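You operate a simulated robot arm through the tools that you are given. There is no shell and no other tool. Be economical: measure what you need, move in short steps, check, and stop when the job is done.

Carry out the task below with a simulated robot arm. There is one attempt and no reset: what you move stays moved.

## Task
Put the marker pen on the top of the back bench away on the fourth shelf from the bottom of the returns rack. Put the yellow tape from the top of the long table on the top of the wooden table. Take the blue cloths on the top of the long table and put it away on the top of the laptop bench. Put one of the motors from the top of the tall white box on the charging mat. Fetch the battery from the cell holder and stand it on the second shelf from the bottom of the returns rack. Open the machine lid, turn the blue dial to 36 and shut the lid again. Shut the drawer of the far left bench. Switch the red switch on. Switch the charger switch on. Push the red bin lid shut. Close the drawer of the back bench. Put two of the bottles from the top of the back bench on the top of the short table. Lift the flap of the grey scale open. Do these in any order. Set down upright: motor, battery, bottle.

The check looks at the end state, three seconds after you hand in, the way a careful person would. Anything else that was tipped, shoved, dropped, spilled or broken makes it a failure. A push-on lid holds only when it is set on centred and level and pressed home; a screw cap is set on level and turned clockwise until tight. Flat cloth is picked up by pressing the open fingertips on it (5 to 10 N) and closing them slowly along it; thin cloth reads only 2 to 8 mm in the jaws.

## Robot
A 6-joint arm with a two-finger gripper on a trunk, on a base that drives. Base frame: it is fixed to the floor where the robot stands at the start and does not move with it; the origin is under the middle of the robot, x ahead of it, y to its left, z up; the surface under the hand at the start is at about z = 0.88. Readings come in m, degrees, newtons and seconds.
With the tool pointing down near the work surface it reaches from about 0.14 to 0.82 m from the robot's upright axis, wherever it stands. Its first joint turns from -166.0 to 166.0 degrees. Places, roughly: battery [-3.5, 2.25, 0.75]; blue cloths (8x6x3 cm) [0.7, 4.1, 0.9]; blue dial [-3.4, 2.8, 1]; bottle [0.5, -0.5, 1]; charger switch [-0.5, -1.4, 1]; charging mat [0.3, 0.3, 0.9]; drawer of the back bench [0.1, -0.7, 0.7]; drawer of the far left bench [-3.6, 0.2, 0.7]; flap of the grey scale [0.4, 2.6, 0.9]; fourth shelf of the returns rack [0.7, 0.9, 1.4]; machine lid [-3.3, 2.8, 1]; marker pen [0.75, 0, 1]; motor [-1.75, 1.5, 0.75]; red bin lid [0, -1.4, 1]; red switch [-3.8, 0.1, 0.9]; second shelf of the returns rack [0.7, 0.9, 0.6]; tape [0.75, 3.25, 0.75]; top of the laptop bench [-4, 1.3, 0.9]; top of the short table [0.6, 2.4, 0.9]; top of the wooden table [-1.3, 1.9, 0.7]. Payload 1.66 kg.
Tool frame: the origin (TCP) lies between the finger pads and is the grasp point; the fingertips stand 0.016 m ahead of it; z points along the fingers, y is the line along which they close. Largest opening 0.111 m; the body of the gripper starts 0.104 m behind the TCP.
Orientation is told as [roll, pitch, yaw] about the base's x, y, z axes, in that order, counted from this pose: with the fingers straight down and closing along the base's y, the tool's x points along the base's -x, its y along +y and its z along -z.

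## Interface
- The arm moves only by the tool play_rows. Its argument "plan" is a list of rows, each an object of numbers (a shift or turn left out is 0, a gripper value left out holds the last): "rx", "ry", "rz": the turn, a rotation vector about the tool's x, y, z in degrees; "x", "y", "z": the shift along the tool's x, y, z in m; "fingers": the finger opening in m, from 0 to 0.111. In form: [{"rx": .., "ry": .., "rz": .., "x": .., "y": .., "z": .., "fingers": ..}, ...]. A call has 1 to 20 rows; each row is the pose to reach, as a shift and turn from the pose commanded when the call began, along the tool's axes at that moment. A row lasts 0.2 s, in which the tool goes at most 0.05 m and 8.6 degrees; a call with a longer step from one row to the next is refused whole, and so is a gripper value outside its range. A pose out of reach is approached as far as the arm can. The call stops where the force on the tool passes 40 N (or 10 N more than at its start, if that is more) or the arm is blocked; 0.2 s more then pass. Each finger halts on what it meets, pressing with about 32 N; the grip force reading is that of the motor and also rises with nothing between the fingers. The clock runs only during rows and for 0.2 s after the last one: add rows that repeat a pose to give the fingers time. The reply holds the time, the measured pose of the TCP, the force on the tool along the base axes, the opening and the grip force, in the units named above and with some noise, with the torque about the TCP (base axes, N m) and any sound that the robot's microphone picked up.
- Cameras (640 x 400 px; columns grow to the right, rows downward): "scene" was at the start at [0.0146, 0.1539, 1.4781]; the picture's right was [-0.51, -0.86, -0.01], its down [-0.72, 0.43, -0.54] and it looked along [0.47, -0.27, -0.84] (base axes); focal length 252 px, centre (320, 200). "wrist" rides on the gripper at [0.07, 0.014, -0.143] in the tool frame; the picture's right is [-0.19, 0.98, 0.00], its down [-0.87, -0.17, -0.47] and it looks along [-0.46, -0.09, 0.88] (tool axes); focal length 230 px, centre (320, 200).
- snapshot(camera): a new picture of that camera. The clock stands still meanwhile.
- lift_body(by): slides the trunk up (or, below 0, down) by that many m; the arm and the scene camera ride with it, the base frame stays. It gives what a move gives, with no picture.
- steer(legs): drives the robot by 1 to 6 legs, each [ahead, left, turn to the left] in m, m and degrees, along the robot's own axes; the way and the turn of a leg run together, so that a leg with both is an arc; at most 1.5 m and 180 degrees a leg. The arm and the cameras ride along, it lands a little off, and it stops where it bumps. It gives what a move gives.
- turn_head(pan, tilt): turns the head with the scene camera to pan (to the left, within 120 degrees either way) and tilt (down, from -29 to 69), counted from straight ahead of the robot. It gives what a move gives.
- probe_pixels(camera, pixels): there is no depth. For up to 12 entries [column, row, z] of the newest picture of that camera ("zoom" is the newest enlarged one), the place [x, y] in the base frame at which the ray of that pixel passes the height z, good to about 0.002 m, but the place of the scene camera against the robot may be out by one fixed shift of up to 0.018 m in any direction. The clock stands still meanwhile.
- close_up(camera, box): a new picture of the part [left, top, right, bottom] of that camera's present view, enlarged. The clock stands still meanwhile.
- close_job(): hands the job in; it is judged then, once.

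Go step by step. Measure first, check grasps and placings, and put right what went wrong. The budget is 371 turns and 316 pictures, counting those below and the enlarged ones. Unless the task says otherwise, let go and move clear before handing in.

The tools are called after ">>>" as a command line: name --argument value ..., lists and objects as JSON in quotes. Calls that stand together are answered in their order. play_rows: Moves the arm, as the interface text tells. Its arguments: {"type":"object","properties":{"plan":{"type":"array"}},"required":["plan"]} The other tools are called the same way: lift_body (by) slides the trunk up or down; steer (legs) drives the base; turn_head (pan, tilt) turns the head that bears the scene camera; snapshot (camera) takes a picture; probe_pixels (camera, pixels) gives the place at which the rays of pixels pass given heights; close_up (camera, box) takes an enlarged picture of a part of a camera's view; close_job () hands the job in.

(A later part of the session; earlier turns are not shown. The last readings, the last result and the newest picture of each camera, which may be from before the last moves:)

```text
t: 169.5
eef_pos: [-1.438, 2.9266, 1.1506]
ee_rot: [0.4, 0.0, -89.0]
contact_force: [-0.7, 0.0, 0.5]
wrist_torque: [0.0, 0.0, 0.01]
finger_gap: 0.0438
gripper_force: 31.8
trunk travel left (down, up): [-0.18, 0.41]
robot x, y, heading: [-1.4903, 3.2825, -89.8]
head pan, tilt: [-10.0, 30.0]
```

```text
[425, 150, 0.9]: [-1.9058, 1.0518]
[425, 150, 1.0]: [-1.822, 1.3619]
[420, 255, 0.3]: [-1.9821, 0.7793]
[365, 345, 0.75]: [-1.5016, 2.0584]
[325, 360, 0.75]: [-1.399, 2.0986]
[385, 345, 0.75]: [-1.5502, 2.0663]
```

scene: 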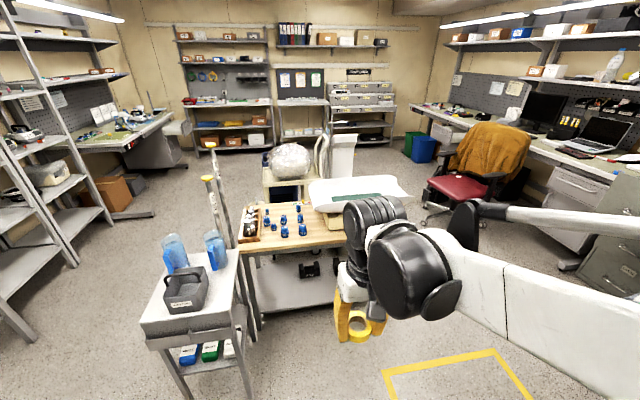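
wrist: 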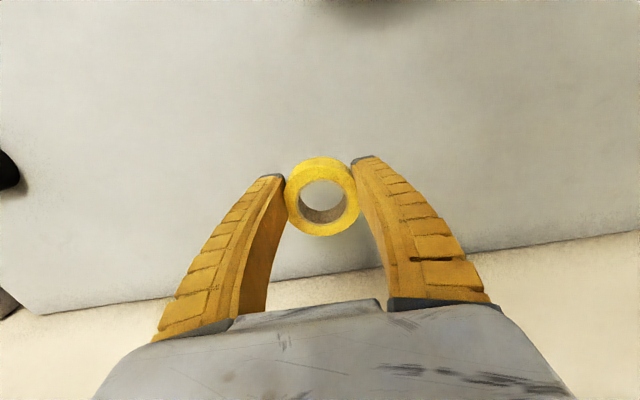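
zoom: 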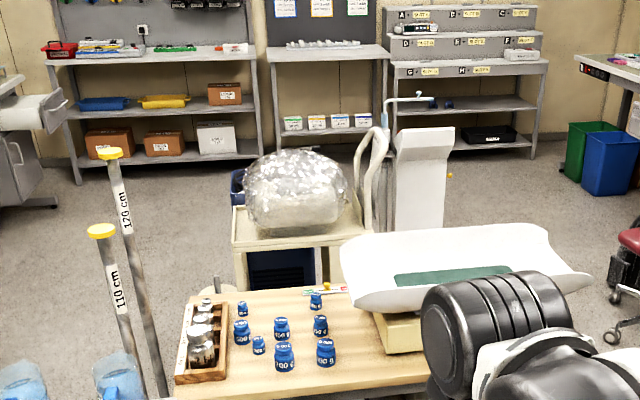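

>>> steer --legs '[[0.5, 0, 0]]'

>>> play_rows --plan '[{"x": -0.03, "z": 0.0}, {"x": -0.07, "z": 0.02}, {"x": -0.11, "z": 0.04}, {"x": -0.14, "z": 0.06}, {"x": -0.18, "z": 0.06}]'

>>> snapshot --camera "wrist"

>>> turn_head --pan 15 --tilt 45

>>> snapshot --camera "scene"

```text
t: 172.5
eef_pos: [-1.4375, 2.4267, 1.1499]
ee_rot: [0.4, 0.1, -89.1]
contact_force: [0.2, 0.2, -0.7]
wrist_torque: [0.01, 0.0, 0.0]
finger_gap: 0.0439
gripper_force: 31.8
trunk travel left (down, up): [-0.18, 0.41]
robot x, y, heading: [-1.4876, 2.7747, -89.8]
head pan, tilt: [-10.0, 30.0]
```

```text
t: 173.7
eef_pos: [-1.4347, 2.247, 1.0896]
ee_rot: [0.4, 0.1, -89.3]
contact_force: [0.2, -0.2, 0.5]
wrist_torque: [0.03, 0.0, 0.0]
finger_gap: 0.0439
gripper_force: 32.3
trunk travel left (down, up): [-0.18, 0.41]
robot x, y, heading: [-1.4845, 2.7788, -89.8]
head pan, tilt: [-10.0, 30.0]
```

```text
212 pictures are left
```

wrist: 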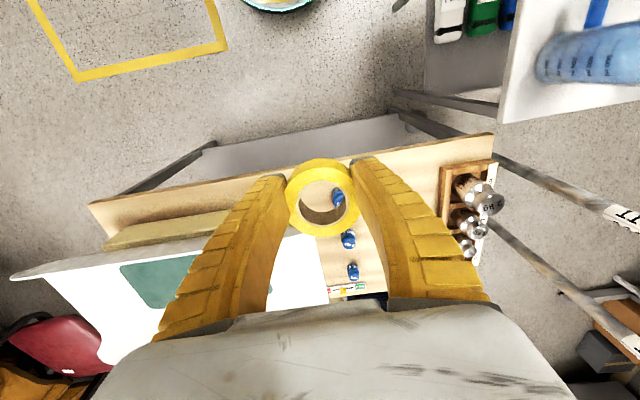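

```text
t: 174.6
eef_pos: [-1.4331, 2.2488, 1.0907]
ee_rot: [0.3, 0.0, -89.2]
contact_force: [-0.5, -0.1, -0.2]
wrist_torque: [0.0, -0.03, 0.05]
finger_gap: 0.0438
gripper_force: 32.1
trunk travel left (down, up): [-0.18, 0.41]
robot x, y, heading: [-1.4853, 2.7802, -90.2]
head pan, tilt: [15.0, 45.0]
```

```text
211 pictures are left
```

scene: 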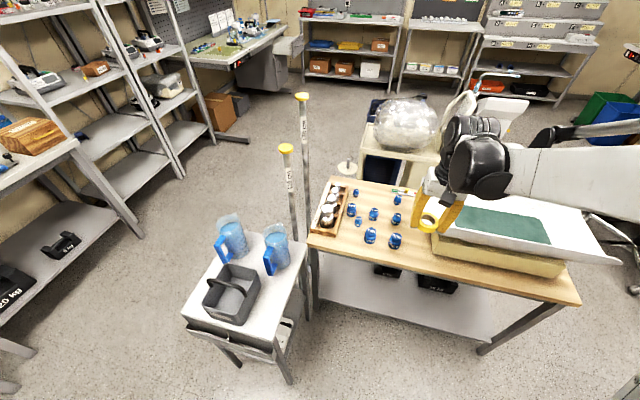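

>>> probe_pixels --camera "wrist" --pixels '[[492, 135, 0.65], [492, 135, 0.7], [492, 135, 0.75]]'

>>> close_up --camera "scene" --box '[290, 170, 490, 295]'

>>> probe_pixels --camera "zoom" --pixels '[[55, 212, 0.65], [55, 212, 0.7], [55, 212, 0.75], [160, 220, 0.7], [262, 235, 0.7], [337, 240, 0.7], [140, 235, 0.7], [390, 245, 0.7], [450, 255, 0.7], [150, 245, 0.7]]'

```text
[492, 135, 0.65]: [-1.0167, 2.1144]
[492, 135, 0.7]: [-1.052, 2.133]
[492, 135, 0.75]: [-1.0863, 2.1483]
```

```text
3.20 times, centred on (390, 232) of scene
```

zoom: 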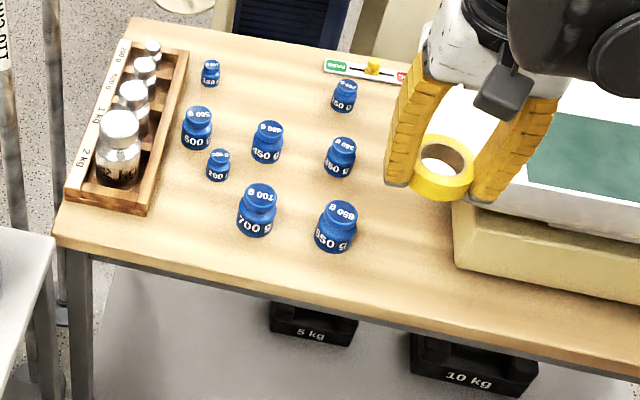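

```text
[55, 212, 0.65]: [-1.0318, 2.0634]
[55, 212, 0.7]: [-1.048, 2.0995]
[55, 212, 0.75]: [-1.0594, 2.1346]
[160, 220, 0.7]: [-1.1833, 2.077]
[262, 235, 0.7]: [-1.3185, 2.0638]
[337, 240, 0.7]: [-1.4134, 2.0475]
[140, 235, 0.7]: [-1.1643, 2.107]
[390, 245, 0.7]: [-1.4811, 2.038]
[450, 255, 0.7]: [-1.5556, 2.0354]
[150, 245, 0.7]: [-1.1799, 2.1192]
```

>>> probe_pixels --camera "wrist" --pixels '[[310, 240, 0.85], [327, 300, 0.85], [310, 240, 0.8], [20, 275, 0.85], [245, 215, 0.75], [110, 248, 0.75]]'

>>> close_up --camera "wrist" --box '[80, 120, 400, 320]'

```text
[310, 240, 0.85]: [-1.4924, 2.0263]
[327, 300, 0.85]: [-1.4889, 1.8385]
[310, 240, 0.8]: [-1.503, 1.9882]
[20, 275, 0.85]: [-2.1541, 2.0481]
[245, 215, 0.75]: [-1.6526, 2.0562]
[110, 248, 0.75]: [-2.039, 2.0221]
```

```text
2.00 times, centred on (240, 220) of wrist
```

zoom: 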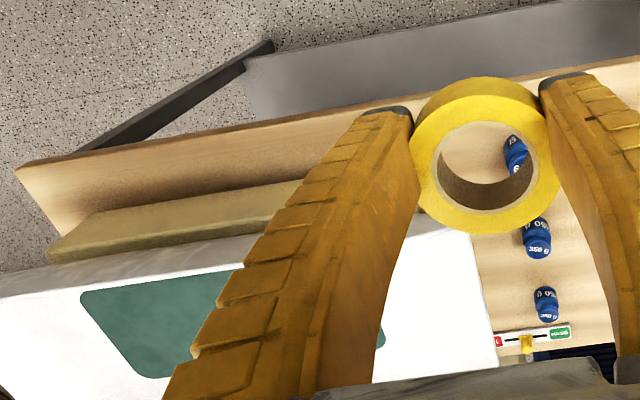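

The table top is at z≈0.70 with a free patch near (-1.23, 2.07), between the wooden tray and the 700 g weight. I'll lower the trunk and move there.

>>> lift_body --by -0.15

>>> play_rows --plan '[{"y": 0.04, "x": -0.03}, {"y": 0.08, "x": -0.06}, {"y": 0.12, "x": -0.09}, {"y": 0.16, "x": -0.12}, {"y": 0.19, "x": -0.15}, {"y": 0.207, "x": -0.175}, {"y": 0.207, "x": -0.175, "z": 0.04}, {"y": 0.207, "x": -0.175, "z": 0.08}, {"y": 0.207, "x": -0.175, "z": 0.1}]'

>>> snapshot --camera "wrist"

>>> close_up --camera "scene" --box '[260, 130, 480, 268]'

```text
t: 176.3
eef_pos: [-1.4322, 2.2481, 0.9415]
ee_rot: [0.4, 0.0, -89.2]
contact_force: [-0.1, -0.4, -0.5]
wrist_torque: [-0.03, 0.0, 0.01]
finger_gap: 0.0437
gripper_force: 31.7
trunk travel left (down, up): [-0.03, 0.56]
robot x, y, heading: [-1.4859, 2.7781, -90.2]
head pan, tilt: [15.0, 45.0]
```

```text
t: 178.3
eef_pos: [-1.224, 2.0758, 0.8404]
ee_rot: [0.3, 0.1, -89.2]
contact_force: [-0.2, -0.2, -1.4]
wrist_torque: [0.03, -0.01, 0.01]
finger_gap: 0.0437
gripper_force: 32.2
trunk travel left (down, up): [-0.03, 0.56]
robot x, y, heading: [-1.4869, 2.776, -90.1]
head pan, tilt: [15.0, 45.0]
```

```text
208 pictures are left
```

wrist: 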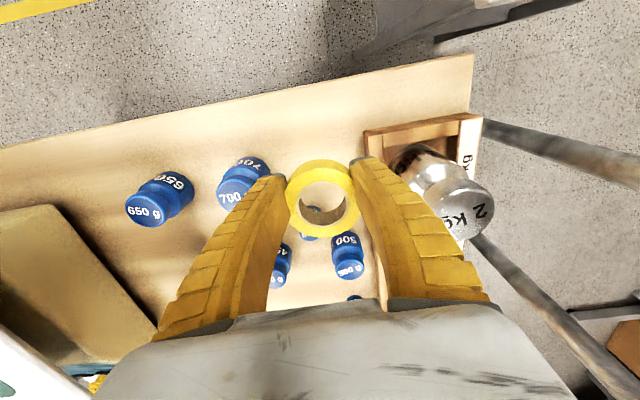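

```text
2.90 times, centred on (370, 199) of scene
```

zoom: 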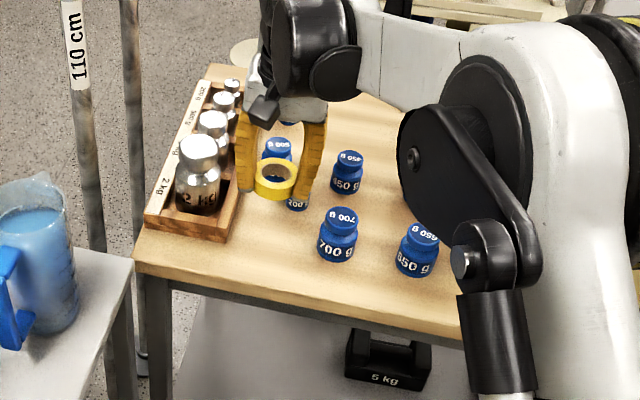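

>>> probe_pixels --camera "wrist" --pixels '[[365, 135, 0.72], [372, 185, 0.72], [265, 170, 0.71], [240, 160, 0.7], [475, 205, 0.82], [410, 165, 0.78], [320, 95, 0.7], [185, 185, 0.7], [312, 237, 0.74], [345, 240, 0.72]]'

```text
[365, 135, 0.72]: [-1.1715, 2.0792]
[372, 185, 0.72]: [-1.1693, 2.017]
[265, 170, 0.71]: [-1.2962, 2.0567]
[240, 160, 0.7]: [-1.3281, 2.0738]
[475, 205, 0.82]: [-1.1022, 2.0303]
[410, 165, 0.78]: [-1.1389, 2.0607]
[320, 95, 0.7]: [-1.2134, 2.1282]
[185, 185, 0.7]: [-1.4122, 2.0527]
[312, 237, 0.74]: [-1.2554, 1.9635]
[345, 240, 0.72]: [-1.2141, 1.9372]
```

>>> play_rows --plan '[{"y": -0.009, "x": 0.006, "z": 0.03}, {"y": -0.009, "x": 0.006, "z": 0.065}, {"y": -0.009, "x": 0.006, "z": 0.095}, {"y": -0.009, "x": 0.006, "z": 0.108}, {"y": -0.009, "x": 0.006, "z": 0.114}, {"y": -0.009, "x": 0.006, "z": 0.118}, {"y": -0.009, "x": 0.006, "z": 0.118}]'

>>> snapshot --camera "wrist"

```text
t: 179.4
eef_pos: [-1.233, 2.0824, 0.7339]
ee_rot: [0.6, -0.3, -89.2]
contact_force: [-1.6, 3.8, 27.2]
wrist_torque: [0.15, 0.32, 0.02]
finger_gap: 0.0446
gripper_force: 31.8
trunk travel left (down, up): [-0.03, 0.56]
robot x, y, heading: [-1.4857, 2.776, -90.0]
head pan, tilt: [15.0, 45.0]
stopped in row 5: the force on the tool passed its limit at 48 N (the readings are from after the stop); the commanded pose is now the measured one
```

```text
206 pictures are left
```

wrist: 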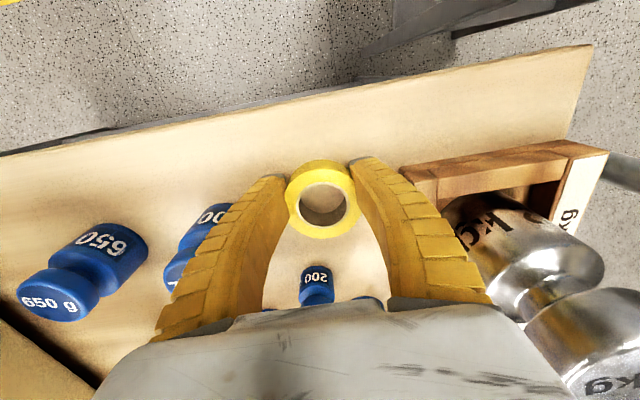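

The tape is on the table (contact at 0.734). I'll ease, open slightly and rise.

>>> play_rows --plan '[{"z": -0.002}, {"z": -0.002, "fingers": 0.055}, {"z": -0.002, "fingers": 0.062}, {"z": -0.002}, {"z": -0.03}, {"z": -0.07}, {"z": -0.11}, {"z": -0.15}, {"z": -0.19}]'

>>> snapshot --camera "wrist"

```text
t: 181.4
eef_pos: [-1.2339, 2.0805, 0.9233]
ee_rot: [0.5, -0.2, -89.2]
contact_force: [0.1, -0.7, 0.6]
wrist_torque: [0.02, -0.01, -0.03]
finger_gap: 0.0638
gripper_force: 1.4
trunk travel left (down, up): [-0.03, 0.56]
robot x, y, heading: [-1.4853, 2.7763, -89.8]
head pan, tilt: [15.0, 45.0]
```

```text
205 pictures are left
```

wrist: 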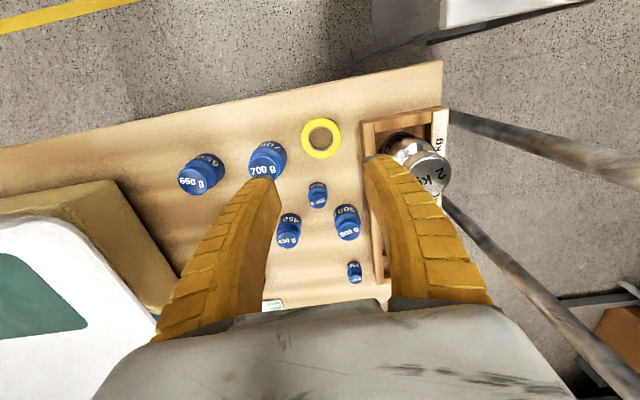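

The tape lies on the wooden table at (321,138). Now the motors: I'll draw the arm in and look at the tall white object near (-1.8,1.4).

>>> play_rows --plan '[{"x": 0.04, "z": -0.02}, {"x": 0.08, "z": -0.04}, {"x": 0.12, "z": -0.06}, {"x": 0.16, "z": -0.08}, {"x": 0.2, "z": -0.1}, {"x": 0.24, "z": -0.12, "y": -0.04}, {"x": 0.28, "z": -0.14, "y": -0.08}, {"x": 0.3, "z": -0.14, "y": -0.12}, {"x": 0.3, "z": -0.14, "y": -0.16}, {"x": 0.3, "z": -0.14, "y": -0.2}]'

>>> lift_body --by 0.25

>>> turn_head --pan -5 --tilt 35

>>> snapshot --camera "scene"

```text
refused: row 6 steps farther than a row can; nothing moved
```

```text
t: 184.0
eef_pos: [-1.232, 2.0791, 1.1729]
ee_rot: [0.4, -0.2, -89.3]
contact_force: [0.7, -0.4, 0.2]
wrist_torque: [-0.04, 0.0, 0.0]
finger_gap: 0.0637
gripper_force: 1.4
trunk travel left (down, up): [-0.28, 0.31]
robot x, y, heading: [-1.4833, 2.7785, -89.9]
head pan, tilt: [15.0, 45.0]
```

```text
t: 184.9
eef_pos: [-1.2336, 2.0804, 1.1727]
ee_rot: [0.5, -0.2, -89.2]
contact_force: [0.9, 0.4, 0.0]
wrist_torque: [-0.02, 0.03, 0.01]
finger_gap: 0.0639
gripper_force: 1.2
trunk travel left (down, up): [-0.28, 0.31]
robot x, y, heading: [-1.4857, 2.7792, -89.9]
head pan, tilt: [-5.0, 35.0]
```

```text
204 pictures are left
```

scene: 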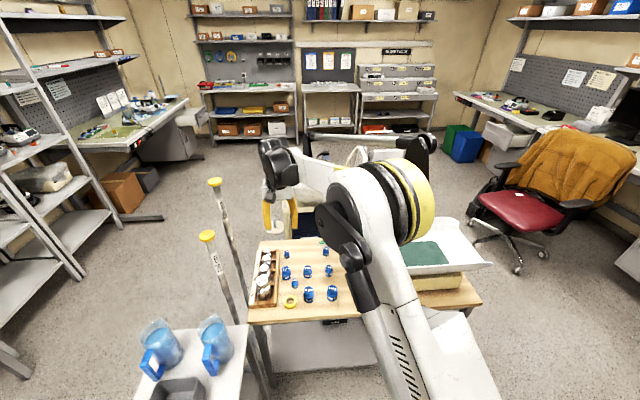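

>>> play_rows --plan '[{"x": 0.04}, {"x": 0.08}, {"x": 0.12}, {"x": 0.16}, {"x": 0.2}, {"x": 0.24, "y": -0.03}, {"x": 0.27, "y": -0.06}, {"x": 0.3, "y": -0.09}, {"x": 0.3, "y": -0.13}, {"x": 0.3, "y": -0.17}]'

>>> turn_head --pan 5 --tilt 40

>>> snapshot --camera "scene"

```text
t: 187.1
eef_pos: [-1.4085, 2.3784, 1.1697]
ee_rot: [0.5, -0.2, -89.2]
contact_force: [1.0, 0.2, -0.3]
wrist_torque: [-0.02, -0.04, 0.0]
finger_gap: 0.0637
gripper_force: 1.2
trunk travel left (down, up): [-0.28, 0.31]
robot x, y, heading: [-1.4874, 2.7759, -89.8]
head pan, tilt: [-5.0, 35.0]
```

```text
t: 187.8
eef_pos: [-1.4068, 2.3779, 1.1695]
ee_rot: [0.4, -0.3, -89.3]
contact_force: [0.4, -0.2, 0.4]
wrist_torque: [-0.02, 0.02, 0.04]
finger_gap: 0.0637
gripper_force: 1.2
trunk travel left (down, up): [-0.28, 0.31]
robot x, y, heading: [-1.4845, 2.78, -90.0]
head pan, tilt: [5.0, 40.0]
```

```text
203 pictures are left
```

scene: 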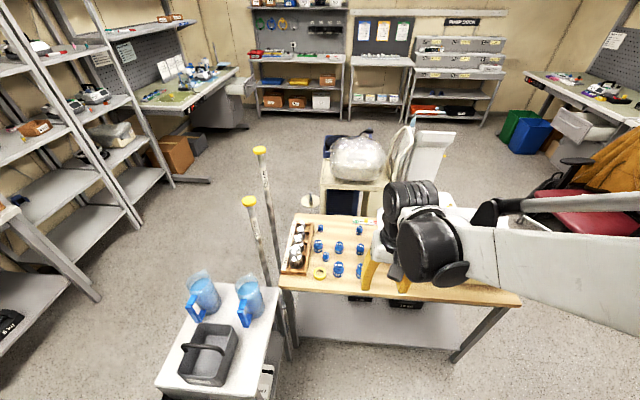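

>>> close_up --camera "scene" --box '[310, 100, 490, 215]'

```text
3.48 times, centred on (400, 158) of scene
```

zoom: 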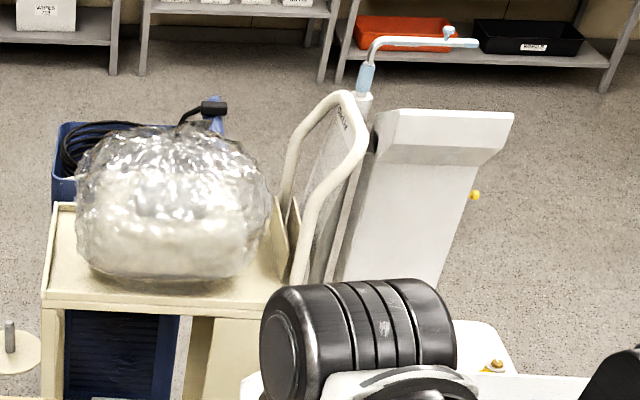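

A white surface with something yellow shows behind the hand at zoom (490,367). I'll swing the hand aside to see it.

>>> play_rows --plan '[{"y": 0.04, "x": 0.03}, {"y": 0.08, "x": 0.06}, {"y": 0.12, "x": 0.09}, {"y": 0.16, "x": 0.11}, {"y": 0.2, "x": 0.12}, {"y": 0.24, "x": 0.13}, {"y": 0.28, "x": 0.13}]'

>>> turn_head --pan -10 --tilt 40

>>> snapshot --camera "scene"

```text
t: 189.4
eef_pos: [-1.1261, 2.5122, 1.1712]
ee_rot: [0.4, -0.2, -89.2]
contact_force: [1.2, 0.4, 0.7]
wrist_torque: [0.02, 0.02, 0.01]
finger_gap: 0.064
gripper_force: 1.3
trunk travel left (down, up): [-0.28, 0.31]
robot x, y, heading: [-1.4855, 2.7742, -89.9]
head pan, tilt: [5.0, 40.0]
```

```text
t: 190.2
eef_pos: [-1.1297, 2.5119, 1.1721]
ee_rot: [0.5, -0.1, -89.2]
contact_force: [0.9, 0.8, -0.7]
wrist_torque: [0.04, 0.03, -0.03]
finger_gap: 0.0638
gripper_force: 0.9
trunk travel left (down, up): [-0.28, 0.31]
robot x, y, heading: [-1.4848, 2.7746, -90.1]
head pan, tilt: [-10.0, 40.0]
```

```text
201 pictures are left
```

scene: 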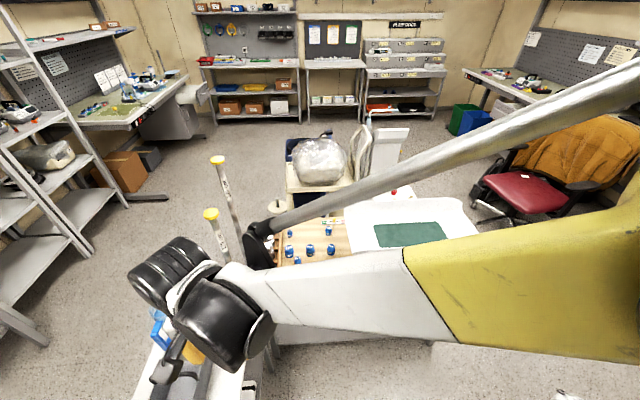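

The white top with a red dot at (393,190) lies behind the wooden table. I'll drive around to its far side.

>>> play_rows --plan '[{"y": -0.04}, {"y": -0.08}, {"y": -0.12}, {"y": -0.16}, {"y": -0.2}, {"y": -0.24}, {"y": -0.28}, {"y": -0.32}]'

>>> steer --legs '[[-0.42, 0, 0], [0, 1.1, 0], [1.3, 0, 0], [1.1, 0, 0], [0, 0, -90]]'

>>> turn_head --pan 0 --tilt 30

>>> snapshot --camera "scene"

```text
t: 191.9
eef_pos: [-1.4489, 2.5085, 1.1691]
ee_rot: [0.6, -0.2, -89.2]
contact_force: [1.0, 0.9, -0.9]
wrist_torque: [0.0, 0.0, -0.01]
finger_gap: 0.0639
gripper_force: 1.4
trunk travel left (down, up): [-0.28, 0.31]
robot x, y, heading: [-1.4831, 2.7759, -89.8]
head pan, tilt: [-10.0, 40.0]
```

```text
t: 214.8
eef_pos: [-0.6825, 0.7636, 1.1703]
ee_rot: [0.5, -0.2, -178.9]
contact_force: [0.0, 0.1, 0.9]
wrist_torque: [0.0, -0.01, -0.05]
finger_gap: 0.0639
gripper_force: 1.8
trunk travel left (down, up): [-0.28, 0.31]
robot x, y, heading: [-0.4135, 0.8015, -179.7]
head pan, tilt: [-10.0, 40.0]
```

```text
t: 215.6
eef_pos: [-0.6823, 0.7634, 1.1691]
ee_rot: [0.5, -0.2, -178.9]
contact_force: [-0.3, -0.9, -0.2]
wrist_torque: [-0.01, 0.01, 0.0]
finger_gap: 0.064
gripper_force: 1.6
trunk travel left (down, up): [-0.28, 0.31]
robot x, y, heading: [-0.4085, 0.8007, -179.6]
head pan, tilt: [0.0, 30.0]
```

```text
200 pictures are left
```

scene: 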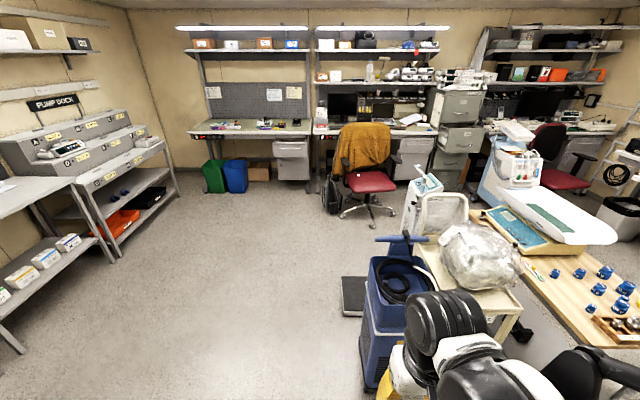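

>>> close_up --camera "scene" --box '[380, 110, 620, 260]'

>>> turn_head --pan -30 --tilt 25

>>> close_up --camera "scene" --box '[200, 120, 440, 270]'

```text
2.67 times, centred on (500, 185) of scene
```

zoom: 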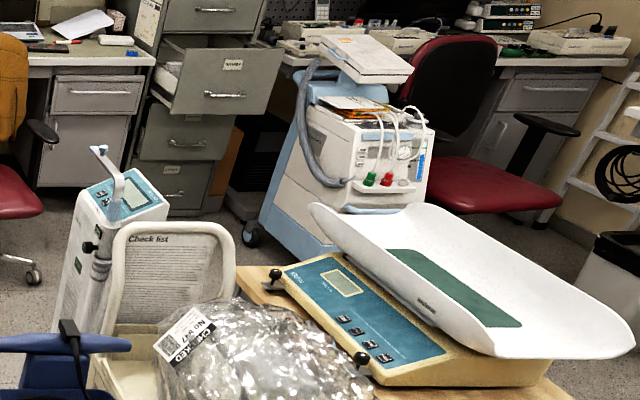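

```text
t: 216.5
eef_pos: [-0.682, 0.7626, 1.1694]
ee_rot: [0.6, -0.3, -179.1]
contact_force: [0.5, 0.1, -1.4]
wrist_torque: [0.02, 0.0, 0.0]
finger_gap: 0.064
gripper_force: 1.1
trunk travel left (down, up): [-0.28, 0.31]
robot x, y, heading: [-0.4122, 0.8, -179.8]
head pan, tilt: [-30.0, 25.0]
```

```text
2.67 times, centred on (320, 195) of scene
```

zoom: 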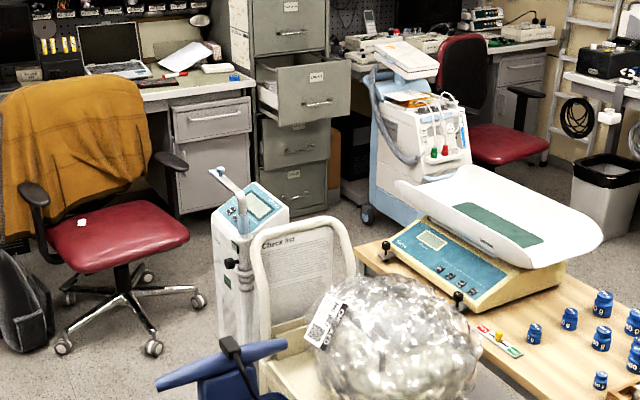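

>>> steer --legs '[[0.85, 0.1, 0]]'

>>> turn_head --pan -60 --tilt 40

>>> snapshot --camera "scene"

```text
t: 219.6
eef_pos: [-1.2319, 0.6945, 1.1683]
ee_rot: [0.5, -0.1, -178.8]
contact_force: [-0.3, 0.0, -0.1]
wrist_torque: [-0.02, -0.03, -0.01]
finger_gap: 0.0639
gripper_force: 1.0
trunk travel left (down, up): [-0.28, 0.31]
robot x, y, heading: [-0.9574, 0.735, -179.4]
head pan, tilt: [-30.0, 25.0]
stopped in leg 1: the robot was blocked; the commanded pose is now the measured one
```

```text
t: 220.5
eef_pos: [-1.2285, 0.6951, 1.1674]
ee_rot: [0.5, -0.2, -178.9]
contact_force: [1.1, -0.4, -0.2]
wrist_torque: [0.01, 0.0, -0.02]
finger_gap: 0.0639
gripper_force: 1.1
trunk travel left (down, up): [-0.28, 0.31]
robot x, y, heading: [-0.9622, 0.738, -179.5]
head pan, tilt: [-60.0, 40.0]
```

```text
197 pictures are left
```

scene: 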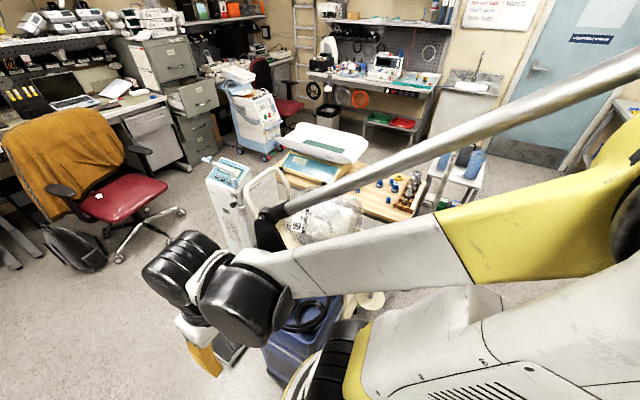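

I bumped the blue wheeled unit. I'll back off, move further from it, and look at it.

>>> steer --legs '[[-0.15, 0, 0], [0, 0.4, 0]]'

>>> turn_head --pan -40 --tilt 40

>>> snapshot --camera "scene"

```text
t: 224.0
eef_pos: [-1.0774, 0.2964, 1.1687]
ee_rot: [0.5, -0.2, -179.0]
contact_force: [0.3, -0.4, -0.5]
wrist_torque: [0.02, 0.01, -0.01]
finger_gap: 0.0637
gripper_force: 1.5
trunk travel left (down, up): [-0.28, 0.31]
robot x, y, heading: [-0.8083, 0.3333, -179.5]
head pan, tilt: [-60.0, 40.0]
```

```text
t: 224.8
eef_pos: [-1.0779, 0.2972, 1.1671]
ee_rot: [0.4, -0.2, -178.9]
contact_force: [-0.6, 1.1, 0.5]
wrist_torque: [0.03, 0.03, 0.01]
finger_gap: 0.0638
gripper_force: 1.0
trunk travel left (down, up): [-0.28, 0.31]
robot x, y, heading: [-0.8091, 0.3371, -179.3]
head pan, tilt: [-40.0, 40.0]
```

```text
196 pictures are left
```

scene: 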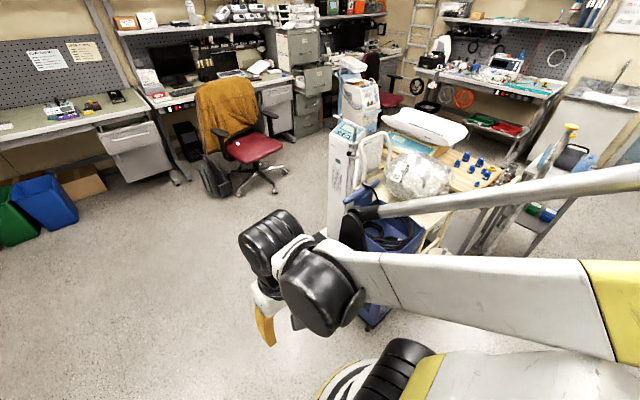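

>>> steer --legs '[[1.0, 0, 0], [0, 0, -90]]'

>>> turn_head --pan 0 --tilt 35

>>> snapshot --camera "scene"

```text
t: 233.9
eef_pos: [-1.8544, 0.6005, 1.1683]
ee_rot: [0.3, -0.2, 90.0]
contact_force: [0.3, 0.5, 0.3]
wrist_torque: [0.01, 0.03, -0.01]
finger_gap: 0.0638
gripper_force: 1.0
trunk travel left (down, up): [-0.28, 0.31]
robot x, y, heading: [-1.8205, 0.3348, 89.2]
head pan, tilt: [-40.0, 40.0]
```

```text
t: 235.0
eef_pos: [-1.8551, 0.6016, 1.1684]
ee_rot: [0.6, -0.3, 90.0]
contact_force: [-0.1, 0.4, -0.2]
wrist_torque: [0.02, -0.01, 0.01]
finger_gap: 0.0642
gripper_force: 1.6
trunk travel left (down, up): [-0.28, 0.31]
robot x, y, heading: [-1.8246, 0.3316, 89.2]
head pan, tilt: [0.0, 35.0]
```

```text
195 pictures are left
```

scene: 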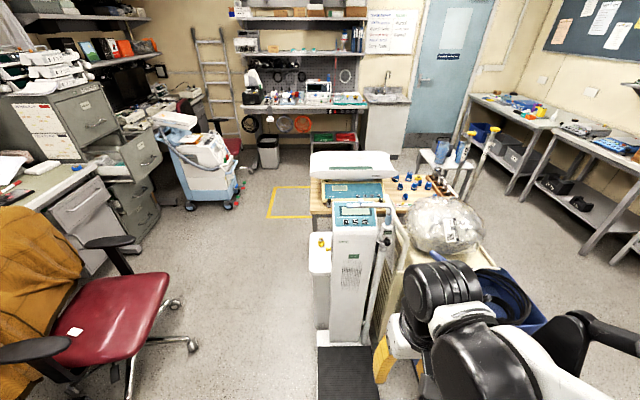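

There's a white box at (320,250) behind the scale column with a yellow item on top. I'll zoom in.

>>> close_up --camera "scene" --box '[280, 190, 400, 265]'

>>> probe_pixels --camera "zoom" --pixels '[[215, 260, 0.7], [215, 260, 0.8], [160, 270, 0.75], [270, 270, 0.75]]'

```text
5.33 times, centred on (340, 228) of scene
```

zoom: 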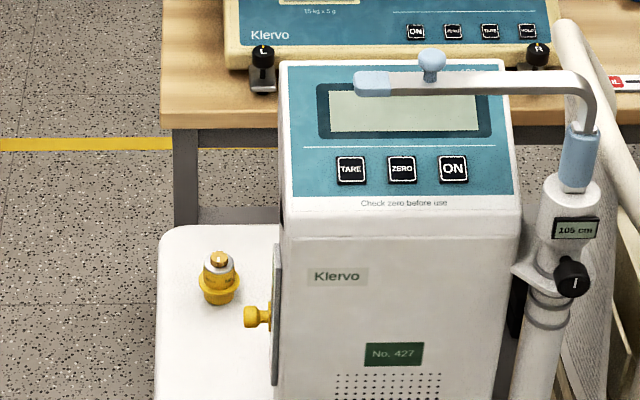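

```text
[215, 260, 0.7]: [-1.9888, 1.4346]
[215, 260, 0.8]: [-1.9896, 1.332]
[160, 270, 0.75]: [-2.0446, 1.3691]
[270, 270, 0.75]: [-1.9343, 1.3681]
```

The motor with the yellow base stands on the white box at about (-1.99,1.4). I need a clear standing place, so I'll probe the floor positions of the chair, scale platform and box.

>>> probe_pixels --camera "scene" --pixels '[[192, 348, 0.0], [178, 305, 0.0], [316, 348, 0.04], [318, 398, 0.04], [315, 328, 0.0], [268, 218, 0.0], [235, 200, 0.0], [190, 207, 0.0], [372, 350, 0.04], [165, 280, 0.45]]'

```text
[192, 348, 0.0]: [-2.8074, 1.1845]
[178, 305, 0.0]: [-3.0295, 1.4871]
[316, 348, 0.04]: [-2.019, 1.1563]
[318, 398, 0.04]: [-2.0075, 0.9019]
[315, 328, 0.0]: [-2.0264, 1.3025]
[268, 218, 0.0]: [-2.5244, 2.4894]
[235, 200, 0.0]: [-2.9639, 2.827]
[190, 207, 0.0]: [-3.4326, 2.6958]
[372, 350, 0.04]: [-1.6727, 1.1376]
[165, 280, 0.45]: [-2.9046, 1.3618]
```

The free lane is x≈-2.4 between the chair (-2.81) and the scale (-2.02). I'll drive up it so the motor is at my right.

>>> steer --legs '[[0, 0.58, 0.8], [0.85, 0, 0]]'

>>> turn_head --pan -60 --tilt 55

>>> snapshot --camera "scene"

```text
t: 242.4
eef_pos: [-2.435, 1.4523, 1.1683]
ee_rot: [0.5, -0.1, 90.6]
contact_force: [-0.4, 0.9, 0.4]
wrist_torque: [0.01, -0.02, -0.04]
finger_gap: 0.0639
gripper_force: 1.6
trunk travel left (down, up): [-0.28, 0.31]
robot x, y, heading: [-2.3967, 1.1848, 89.9]
head pan, tilt: [0.0, 35.0]
```

```text
t: 243.7
eef_pos: [-2.4357, 1.4524, 1.1679]
ee_rot: [0.5, -0.2, 90.5]
contact_force: [0.6, -0.1, -0.1]
wrist_torque: [-0.02, 0.02, 0.0]
finger_gap: 0.064
gripper_force: 1.6
trunk travel left (down, up): [-0.28, 0.31]
robot x, y, heading: [-2.3996, 1.1815, 89.8]
head pan, tilt: [-60.0, 55.0]
```

```text
193 pictures are left
```

scene: 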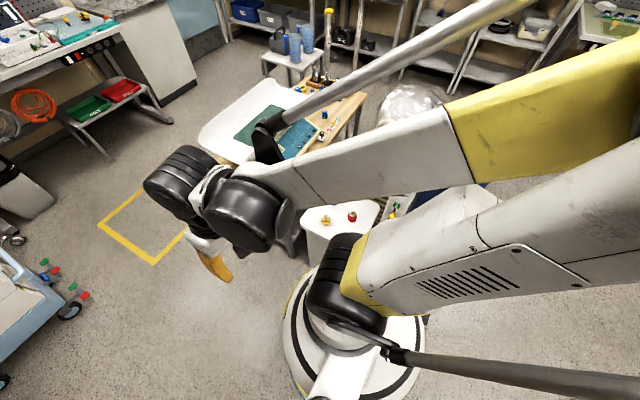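

Two motors are on the white box, yellow at (325,220) and red at (351,217). I'll bring the hand over to view them from above.

>>> probe_pixels --camera "scene" --pixels '[[325, 224, 0.65], [325, 224, 0.7], [325, 224, 0.75], [351, 221, 0.7], [306, 215, 0.65], [350, 235, 0.65]]'

>>> play_rows --plan '[{"y": -0.04, "x": 0.02}, {"y": -0.08, "x": 0.04}, {"y": -0.12, "x": 0.06}, {"y": -0.16, "x": 0.07}, {"y": -0.2, "x": 0.08}, {"y": -0.24, "x": 0.1}]'

>>> snapshot --camera "wrist"

```text
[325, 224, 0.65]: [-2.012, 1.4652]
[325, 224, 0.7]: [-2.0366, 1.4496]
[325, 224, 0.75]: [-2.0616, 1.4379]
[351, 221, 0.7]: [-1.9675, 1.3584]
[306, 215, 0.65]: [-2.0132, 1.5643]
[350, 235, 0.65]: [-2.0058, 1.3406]
```

```text
t: 245.1
eef_pos: [-2.1801, 1.3662, 1.1696]
ee_rot: [0.4, -0.2, 90.8]
contact_force: [0.9, 0.1, -0.3]
wrist_torque: [-0.01, 0.06, 0.0]
finger_gap: 0.064
gripper_force: 1.2
trunk travel left (down, up): [-0.28, 0.31]
robot x, y, heading: [-2.4002, 1.1814, 89.6]
head pan, tilt: [-60.0, 55.0]
```

```text
192 pictures are left
```

wrist: 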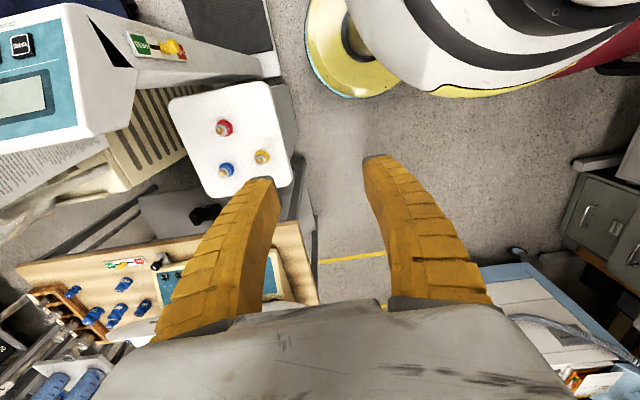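

>>> probe_pixels --camera "wrist" --pixels '[[262, 157, 0.65], [262, 157, 0.7], [262, 157, 0.75], [223, 128, 0.7], [226, 168, 0.7], [180, 110, 0.65], [290, 185, 0.65]]'

>>> close_up --camera "wrist" --box '[160, 80, 320, 200]'

```text
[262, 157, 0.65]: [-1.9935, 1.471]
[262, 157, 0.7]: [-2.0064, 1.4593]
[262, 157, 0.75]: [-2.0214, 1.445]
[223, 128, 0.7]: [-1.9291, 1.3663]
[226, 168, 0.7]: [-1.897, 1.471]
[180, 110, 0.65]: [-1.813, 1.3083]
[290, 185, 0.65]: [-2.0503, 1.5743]
```

```text
3.33 times, centred on (240, 140) of wrist
```

zoom: 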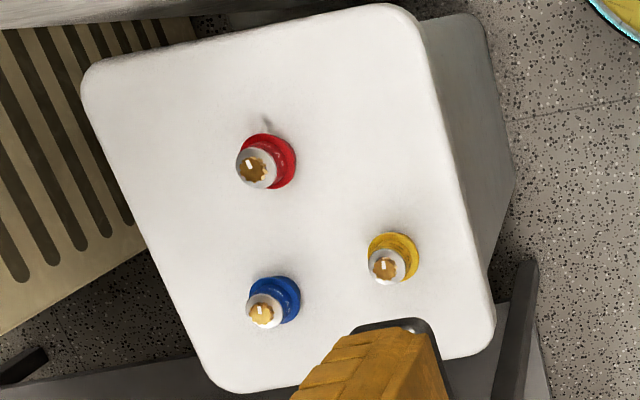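

Three motors stand about 10 cm apart on the white top, and the yellow one is at about (-2.0,1.465). I'll move above it and lower partway.

>>> play_rows --plan '[{"y": -0.035, "x": -0.02, "z": 0.03}, {"y": -0.07, "x": -0.04, "z": 0.06}, {"y": -0.105, "x": -0.06, "z": 0.09}, {"y": -0.14, "x": -0.08, "z": 0.12}, {"y": -0.17, "x": -0.098, "z": 0.15}, {"y": -0.18, "x": -0.098, "z": 0.19}, {"y": -0.18, "x": -0.098, "z": 0.23}, {"y": -0.18, "x": -0.098, "z": 0.27}]'

>>> snapshot --camera "wrist"

>>> snapshot --camera "scene"

```text
refused: row 1 steps farther than a row can; nothing moved
```

```text
190 pictures are left
```

wrist: 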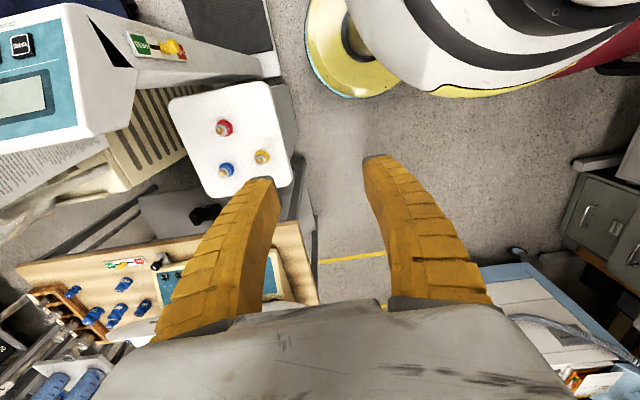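

```text
189 pictures are left
```

scene: 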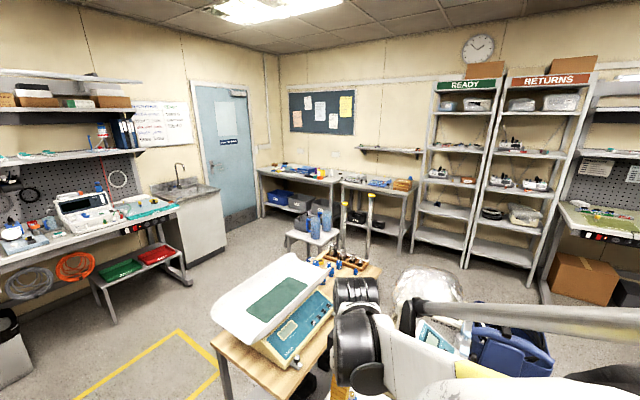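

>>> play_rows --plan '[{"y": -0.03, "x": -0.018, "z": 0.02}, {"y": -0.06, "x": -0.036, "z": 0.04}, {"y": -0.09, "x": -0.054, "z": 0.06}, {"y": -0.12, "x": -0.072, "z": 0.08}, {"y": -0.15, "x": -0.085, "z": 0.1}, {"y": -0.18, "x": -0.098, "z": 0.12}, {"y": -0.18, "x": -0.098, "z": 0.16}, {"y": -0.18, "x": -0.098, "z": 0.2}, {"y": -0.18, "x": -0.098, "z": 0.24}, {"y": -0.18, "x": -0.098, "z": 0.27}]'

>>> snapshot --camera "wrist"

>>> turn_head --pan -50 --tilt 55

>>> snapshot --camera "scene"

```text
t: 247.3
eef_pos: [-1.9919, 1.4695, 0.9133]
ee_rot: [0.6, -0.1, 90.5]
contact_force: [0.6, -0.5, -0.1]
wrist_torque: [-0.01, 0.0, -0.02]
finger_gap: 0.0639
gripper_force: 1.2
out of reach, approached as far as the arm can: row 9, 10
trunk travel left (down, up): [-0.28, 0.31]
robot x, y, heading: [-2.4008, 1.1822, 89.9]
head pan, tilt: [-60.0, 55.0]
```

```text
188 pictures are left
```

wrist: 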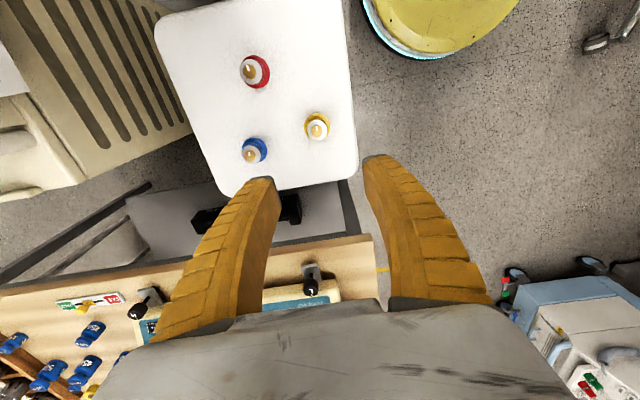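

```text
t: 248.0
eef_pos: [-1.9922, 1.4693, 0.9149]
ee_rot: [0.6, -0.1, 90.5]
contact_force: [0.0, -0.8, 0.1]
wrist_torque: [-0.01, -0.01, -0.02]
finger_gap: 0.0637
gripper_force: 1.6
trunk travel left (down, up): [-0.28, 0.31]
robot x, y, heading: [-2.3992, 1.1823, 89.6]
head pan, tilt: [-50.0, 55.0]
```

```text
187 pictures are left
```

scene: 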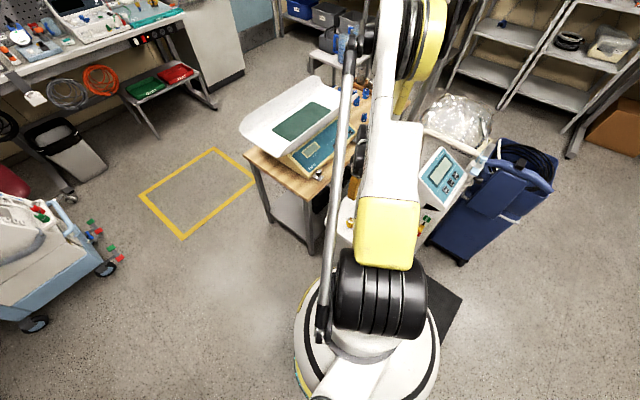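

>>> probe_pixels --camera "wrist" --pixels '[[316, 127, 0.45], [316, 127, 0.5], [316, 127, 0.55], [316, 127, 0.6], [316, 127, 0.65], [316, 127, 0.7]]'

```text
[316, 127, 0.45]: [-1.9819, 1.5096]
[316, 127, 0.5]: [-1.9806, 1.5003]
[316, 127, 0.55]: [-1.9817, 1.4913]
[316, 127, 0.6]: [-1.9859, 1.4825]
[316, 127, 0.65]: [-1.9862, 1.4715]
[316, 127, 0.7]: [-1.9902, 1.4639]
```

Both views agree on the motor at about (-1.986,1.476), z≈0.63. I'll lower the trunk 0.19 and check.

>>> lift_body --by -0.19

>>> snapshot --camera "wrist"

```text
t: 250.1
eef_pos: [-1.992, 1.4692, 0.7254]
ee_rot: [0.6, -0.1, 90.6]
contact_force: [-0.8, 0.3, 1.2]
wrist_torque: [-0.03, -0.02, 0.02]
finger_gap: 0.0639
gripper_force: 0.6
trunk travel left (down, up): [-0.09, 0.5]
robot x, y, heading: [-2.3973, 1.182, 89.9]
head pan, tilt: [-50.0, 55.0]
```

```text
186 pictures are left
```

wrist: 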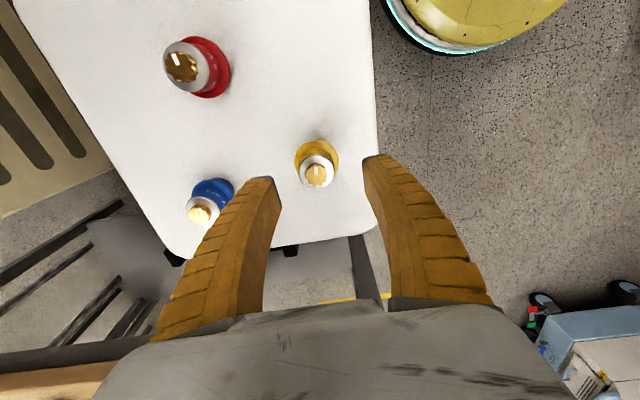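

>>> probe_pixels --camera "wrist" --pixels '[[316, 156, 0.58], [316, 156, 0.6], [316, 156, 0.62], [317, 174, 0.62], [317, 174, 0.64], [317, 174, 0.66], [294, 158, 0.6], [338, 155, 0.6]]'

```text
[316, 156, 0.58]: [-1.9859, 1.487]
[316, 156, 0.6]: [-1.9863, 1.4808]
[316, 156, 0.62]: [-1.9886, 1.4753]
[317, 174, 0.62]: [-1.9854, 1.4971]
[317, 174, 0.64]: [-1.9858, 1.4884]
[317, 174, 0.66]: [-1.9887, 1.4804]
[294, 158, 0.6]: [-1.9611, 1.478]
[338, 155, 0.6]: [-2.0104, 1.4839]
```

>>> play_rows --plan '[{"x": -0.011, "y": -0.005, "z": 0.03}, {"x": -0.011, "y": -0.005, "z": 0.06}, {"x": -0.011, "y": -0.005, "z": 0.075}, {"x": -0.011, "y": -0.005, "z": 0.08}, {"x": -0.011, "y": -0.005, "z": 0.08}]'

>>> snapshot --camera "wrist"

```text
t: 251.3
eef_pos: [-1.9649, 1.4942, 0.6614]
ee_rot: [0.6, -0.1, 90.6]
contact_force: [0.2, 0.9, 0.0]
wrist_torque: [0.0, -0.03, -0.03]
finger_gap: 0.0643
gripper_force: 2.2
out of reach, approached as far as the arm can: row 1, 2, 3, 4, 5
trunk travel left (down, up): [-0.09, 0.5]
robot x, y, heading: [-2.4008, 1.1805, 89.8]
head pan, tilt: [-50.0, 55.0]
```

```text
185 pictures are left
```

wrist: 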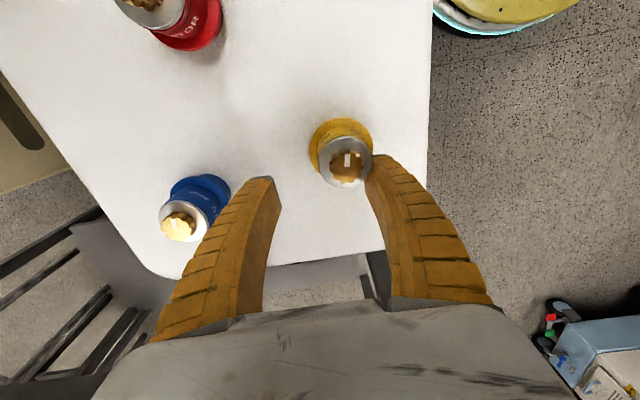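

The arm reached its lower limit and slid sideways. I'll go back up to the earlier arm pose, and use the trunk for the descent instead.

>>> play_rows --plan '[{"z": -0.03}, {"z": -0.06}, {"z": -0.085}, {"z": -0.085}]'

```text
t: 252.3
eef_pos: [-1.9645, 1.496, 0.7477]
ee_rot: [0.5, -0.1, 90.5]
contact_force: [0.6, -0.6, 0.5]
wrist_torque: [0.0, 0.01, -0.03]
finger_gap: 0.064
gripper_force: 0.5
trunk travel left (down, up): [-0.09, 0.5]
robot x, y, heading: [-2.3975, 1.1839, 89.8]
head pan, tilt: [-50.0, 55.0]
```

>>> play_rows --plan '[{"y": 0.012, "x": 0.008}, {"y": 0.0225, "x": 0.016}, {"y": 0.0225, "x": 0.016, "z": 0.02}, {"y": 0.0225, "x": 0.016, "z": 0.02}]'

>>> lift_body --by -0.05

>>> snapshot --camera "wrist"

```text
t: 253.3
eef_pos: [-1.9863, 1.4792, 0.7257]
ee_rot: [0.6, -0.1, 90.4]
contact_force: [0.3, -0.3, -0.2]
wrist_torque: [-0.02, -0.02, 0.04]
finger_gap: 0.0642
gripper_force: 1.5
trunk travel left (down, up): [-0.09, 0.5]
robot x, y, heading: [-2.4001, 1.184, 89.7]
head pan, tilt: [-50.0, 55.0]
```

```text
t: 254.2
eef_pos: [-1.9857, 1.4792, 0.6758]
ee_rot: [0.7, -0.1, 90.5]
contact_force: [-0.1, -0.2, -0.4]
wrist_torque: [0.0, -0.01, -0.01]
finger_gap: 0.0639
gripper_force: 0.9
trunk travel left (down, up): [-0.04, 0.55]
robot x, y, heading: [-2.3973, 1.1804, 90.0]
head pan, tilt: [-50.0, 55.0]
```

```text
184 pictures are left
```

wrist: 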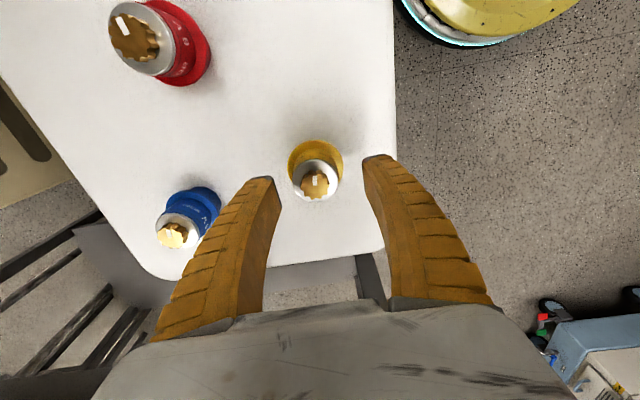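

>>> lift_body --by -0.036

>>> snapshot --camera "wrist"

```text
t: 255.0
eef_pos: [-1.9859, 1.4794, 0.6404]
ee_rot: [0.6, -0.2, 90.5]
contact_force: [0.1, 0.3, 0.1]
wrist_torque: [-0.03, 0.01, -0.03]
finger_gap: 0.0639
gripper_force: 1.3
trunk travel left (down, up): [-0.004, 0.586]
robot x, y, heading: [-2.3999, 1.18, 89.6]
head pan, tilt: [-50.0, 55.0]
```

```text
183 pictures are left
```

wrist: 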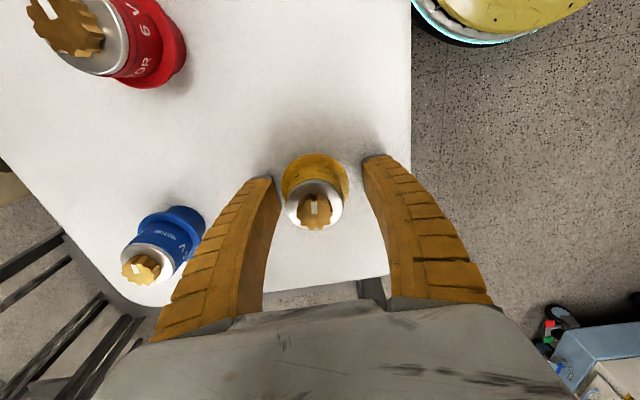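

>>> play_rows --plan '[{"fingers": 0.05}, {"fingers": 0.03}, {"fingers": 0.01}, {"fingers": 0.01}, {"fingers": 0.01}]'

>>> snapshot --camera "wrist"

```text
t: 256.2
eef_pos: [-1.9865, 1.4793, 0.6406]
ee_rot: [0.6, 0.0, 90.5]
contact_force: [0.9, 0.5, -0.8]
wrist_torque: [-0.04, 0.03, 0.0]
finger_gap: 0.0406
gripper_force: 32.0
trunk travel left (down, up): [-0.004, 0.586]
robot x, y, heading: [-2.3971, 1.1827, 89.8]
head pan, tilt: [-50.0, 55.0]
```

```text
182 pictures are left
```

wrist: 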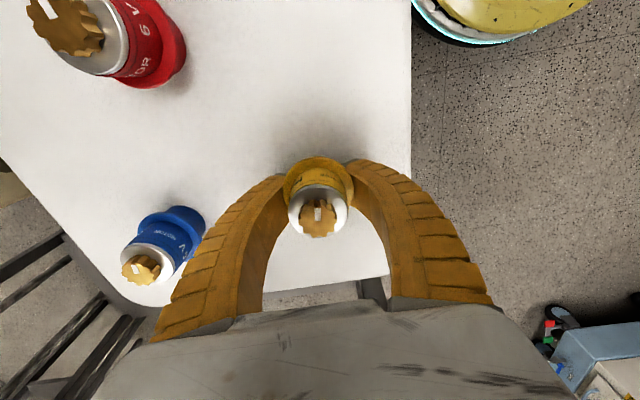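

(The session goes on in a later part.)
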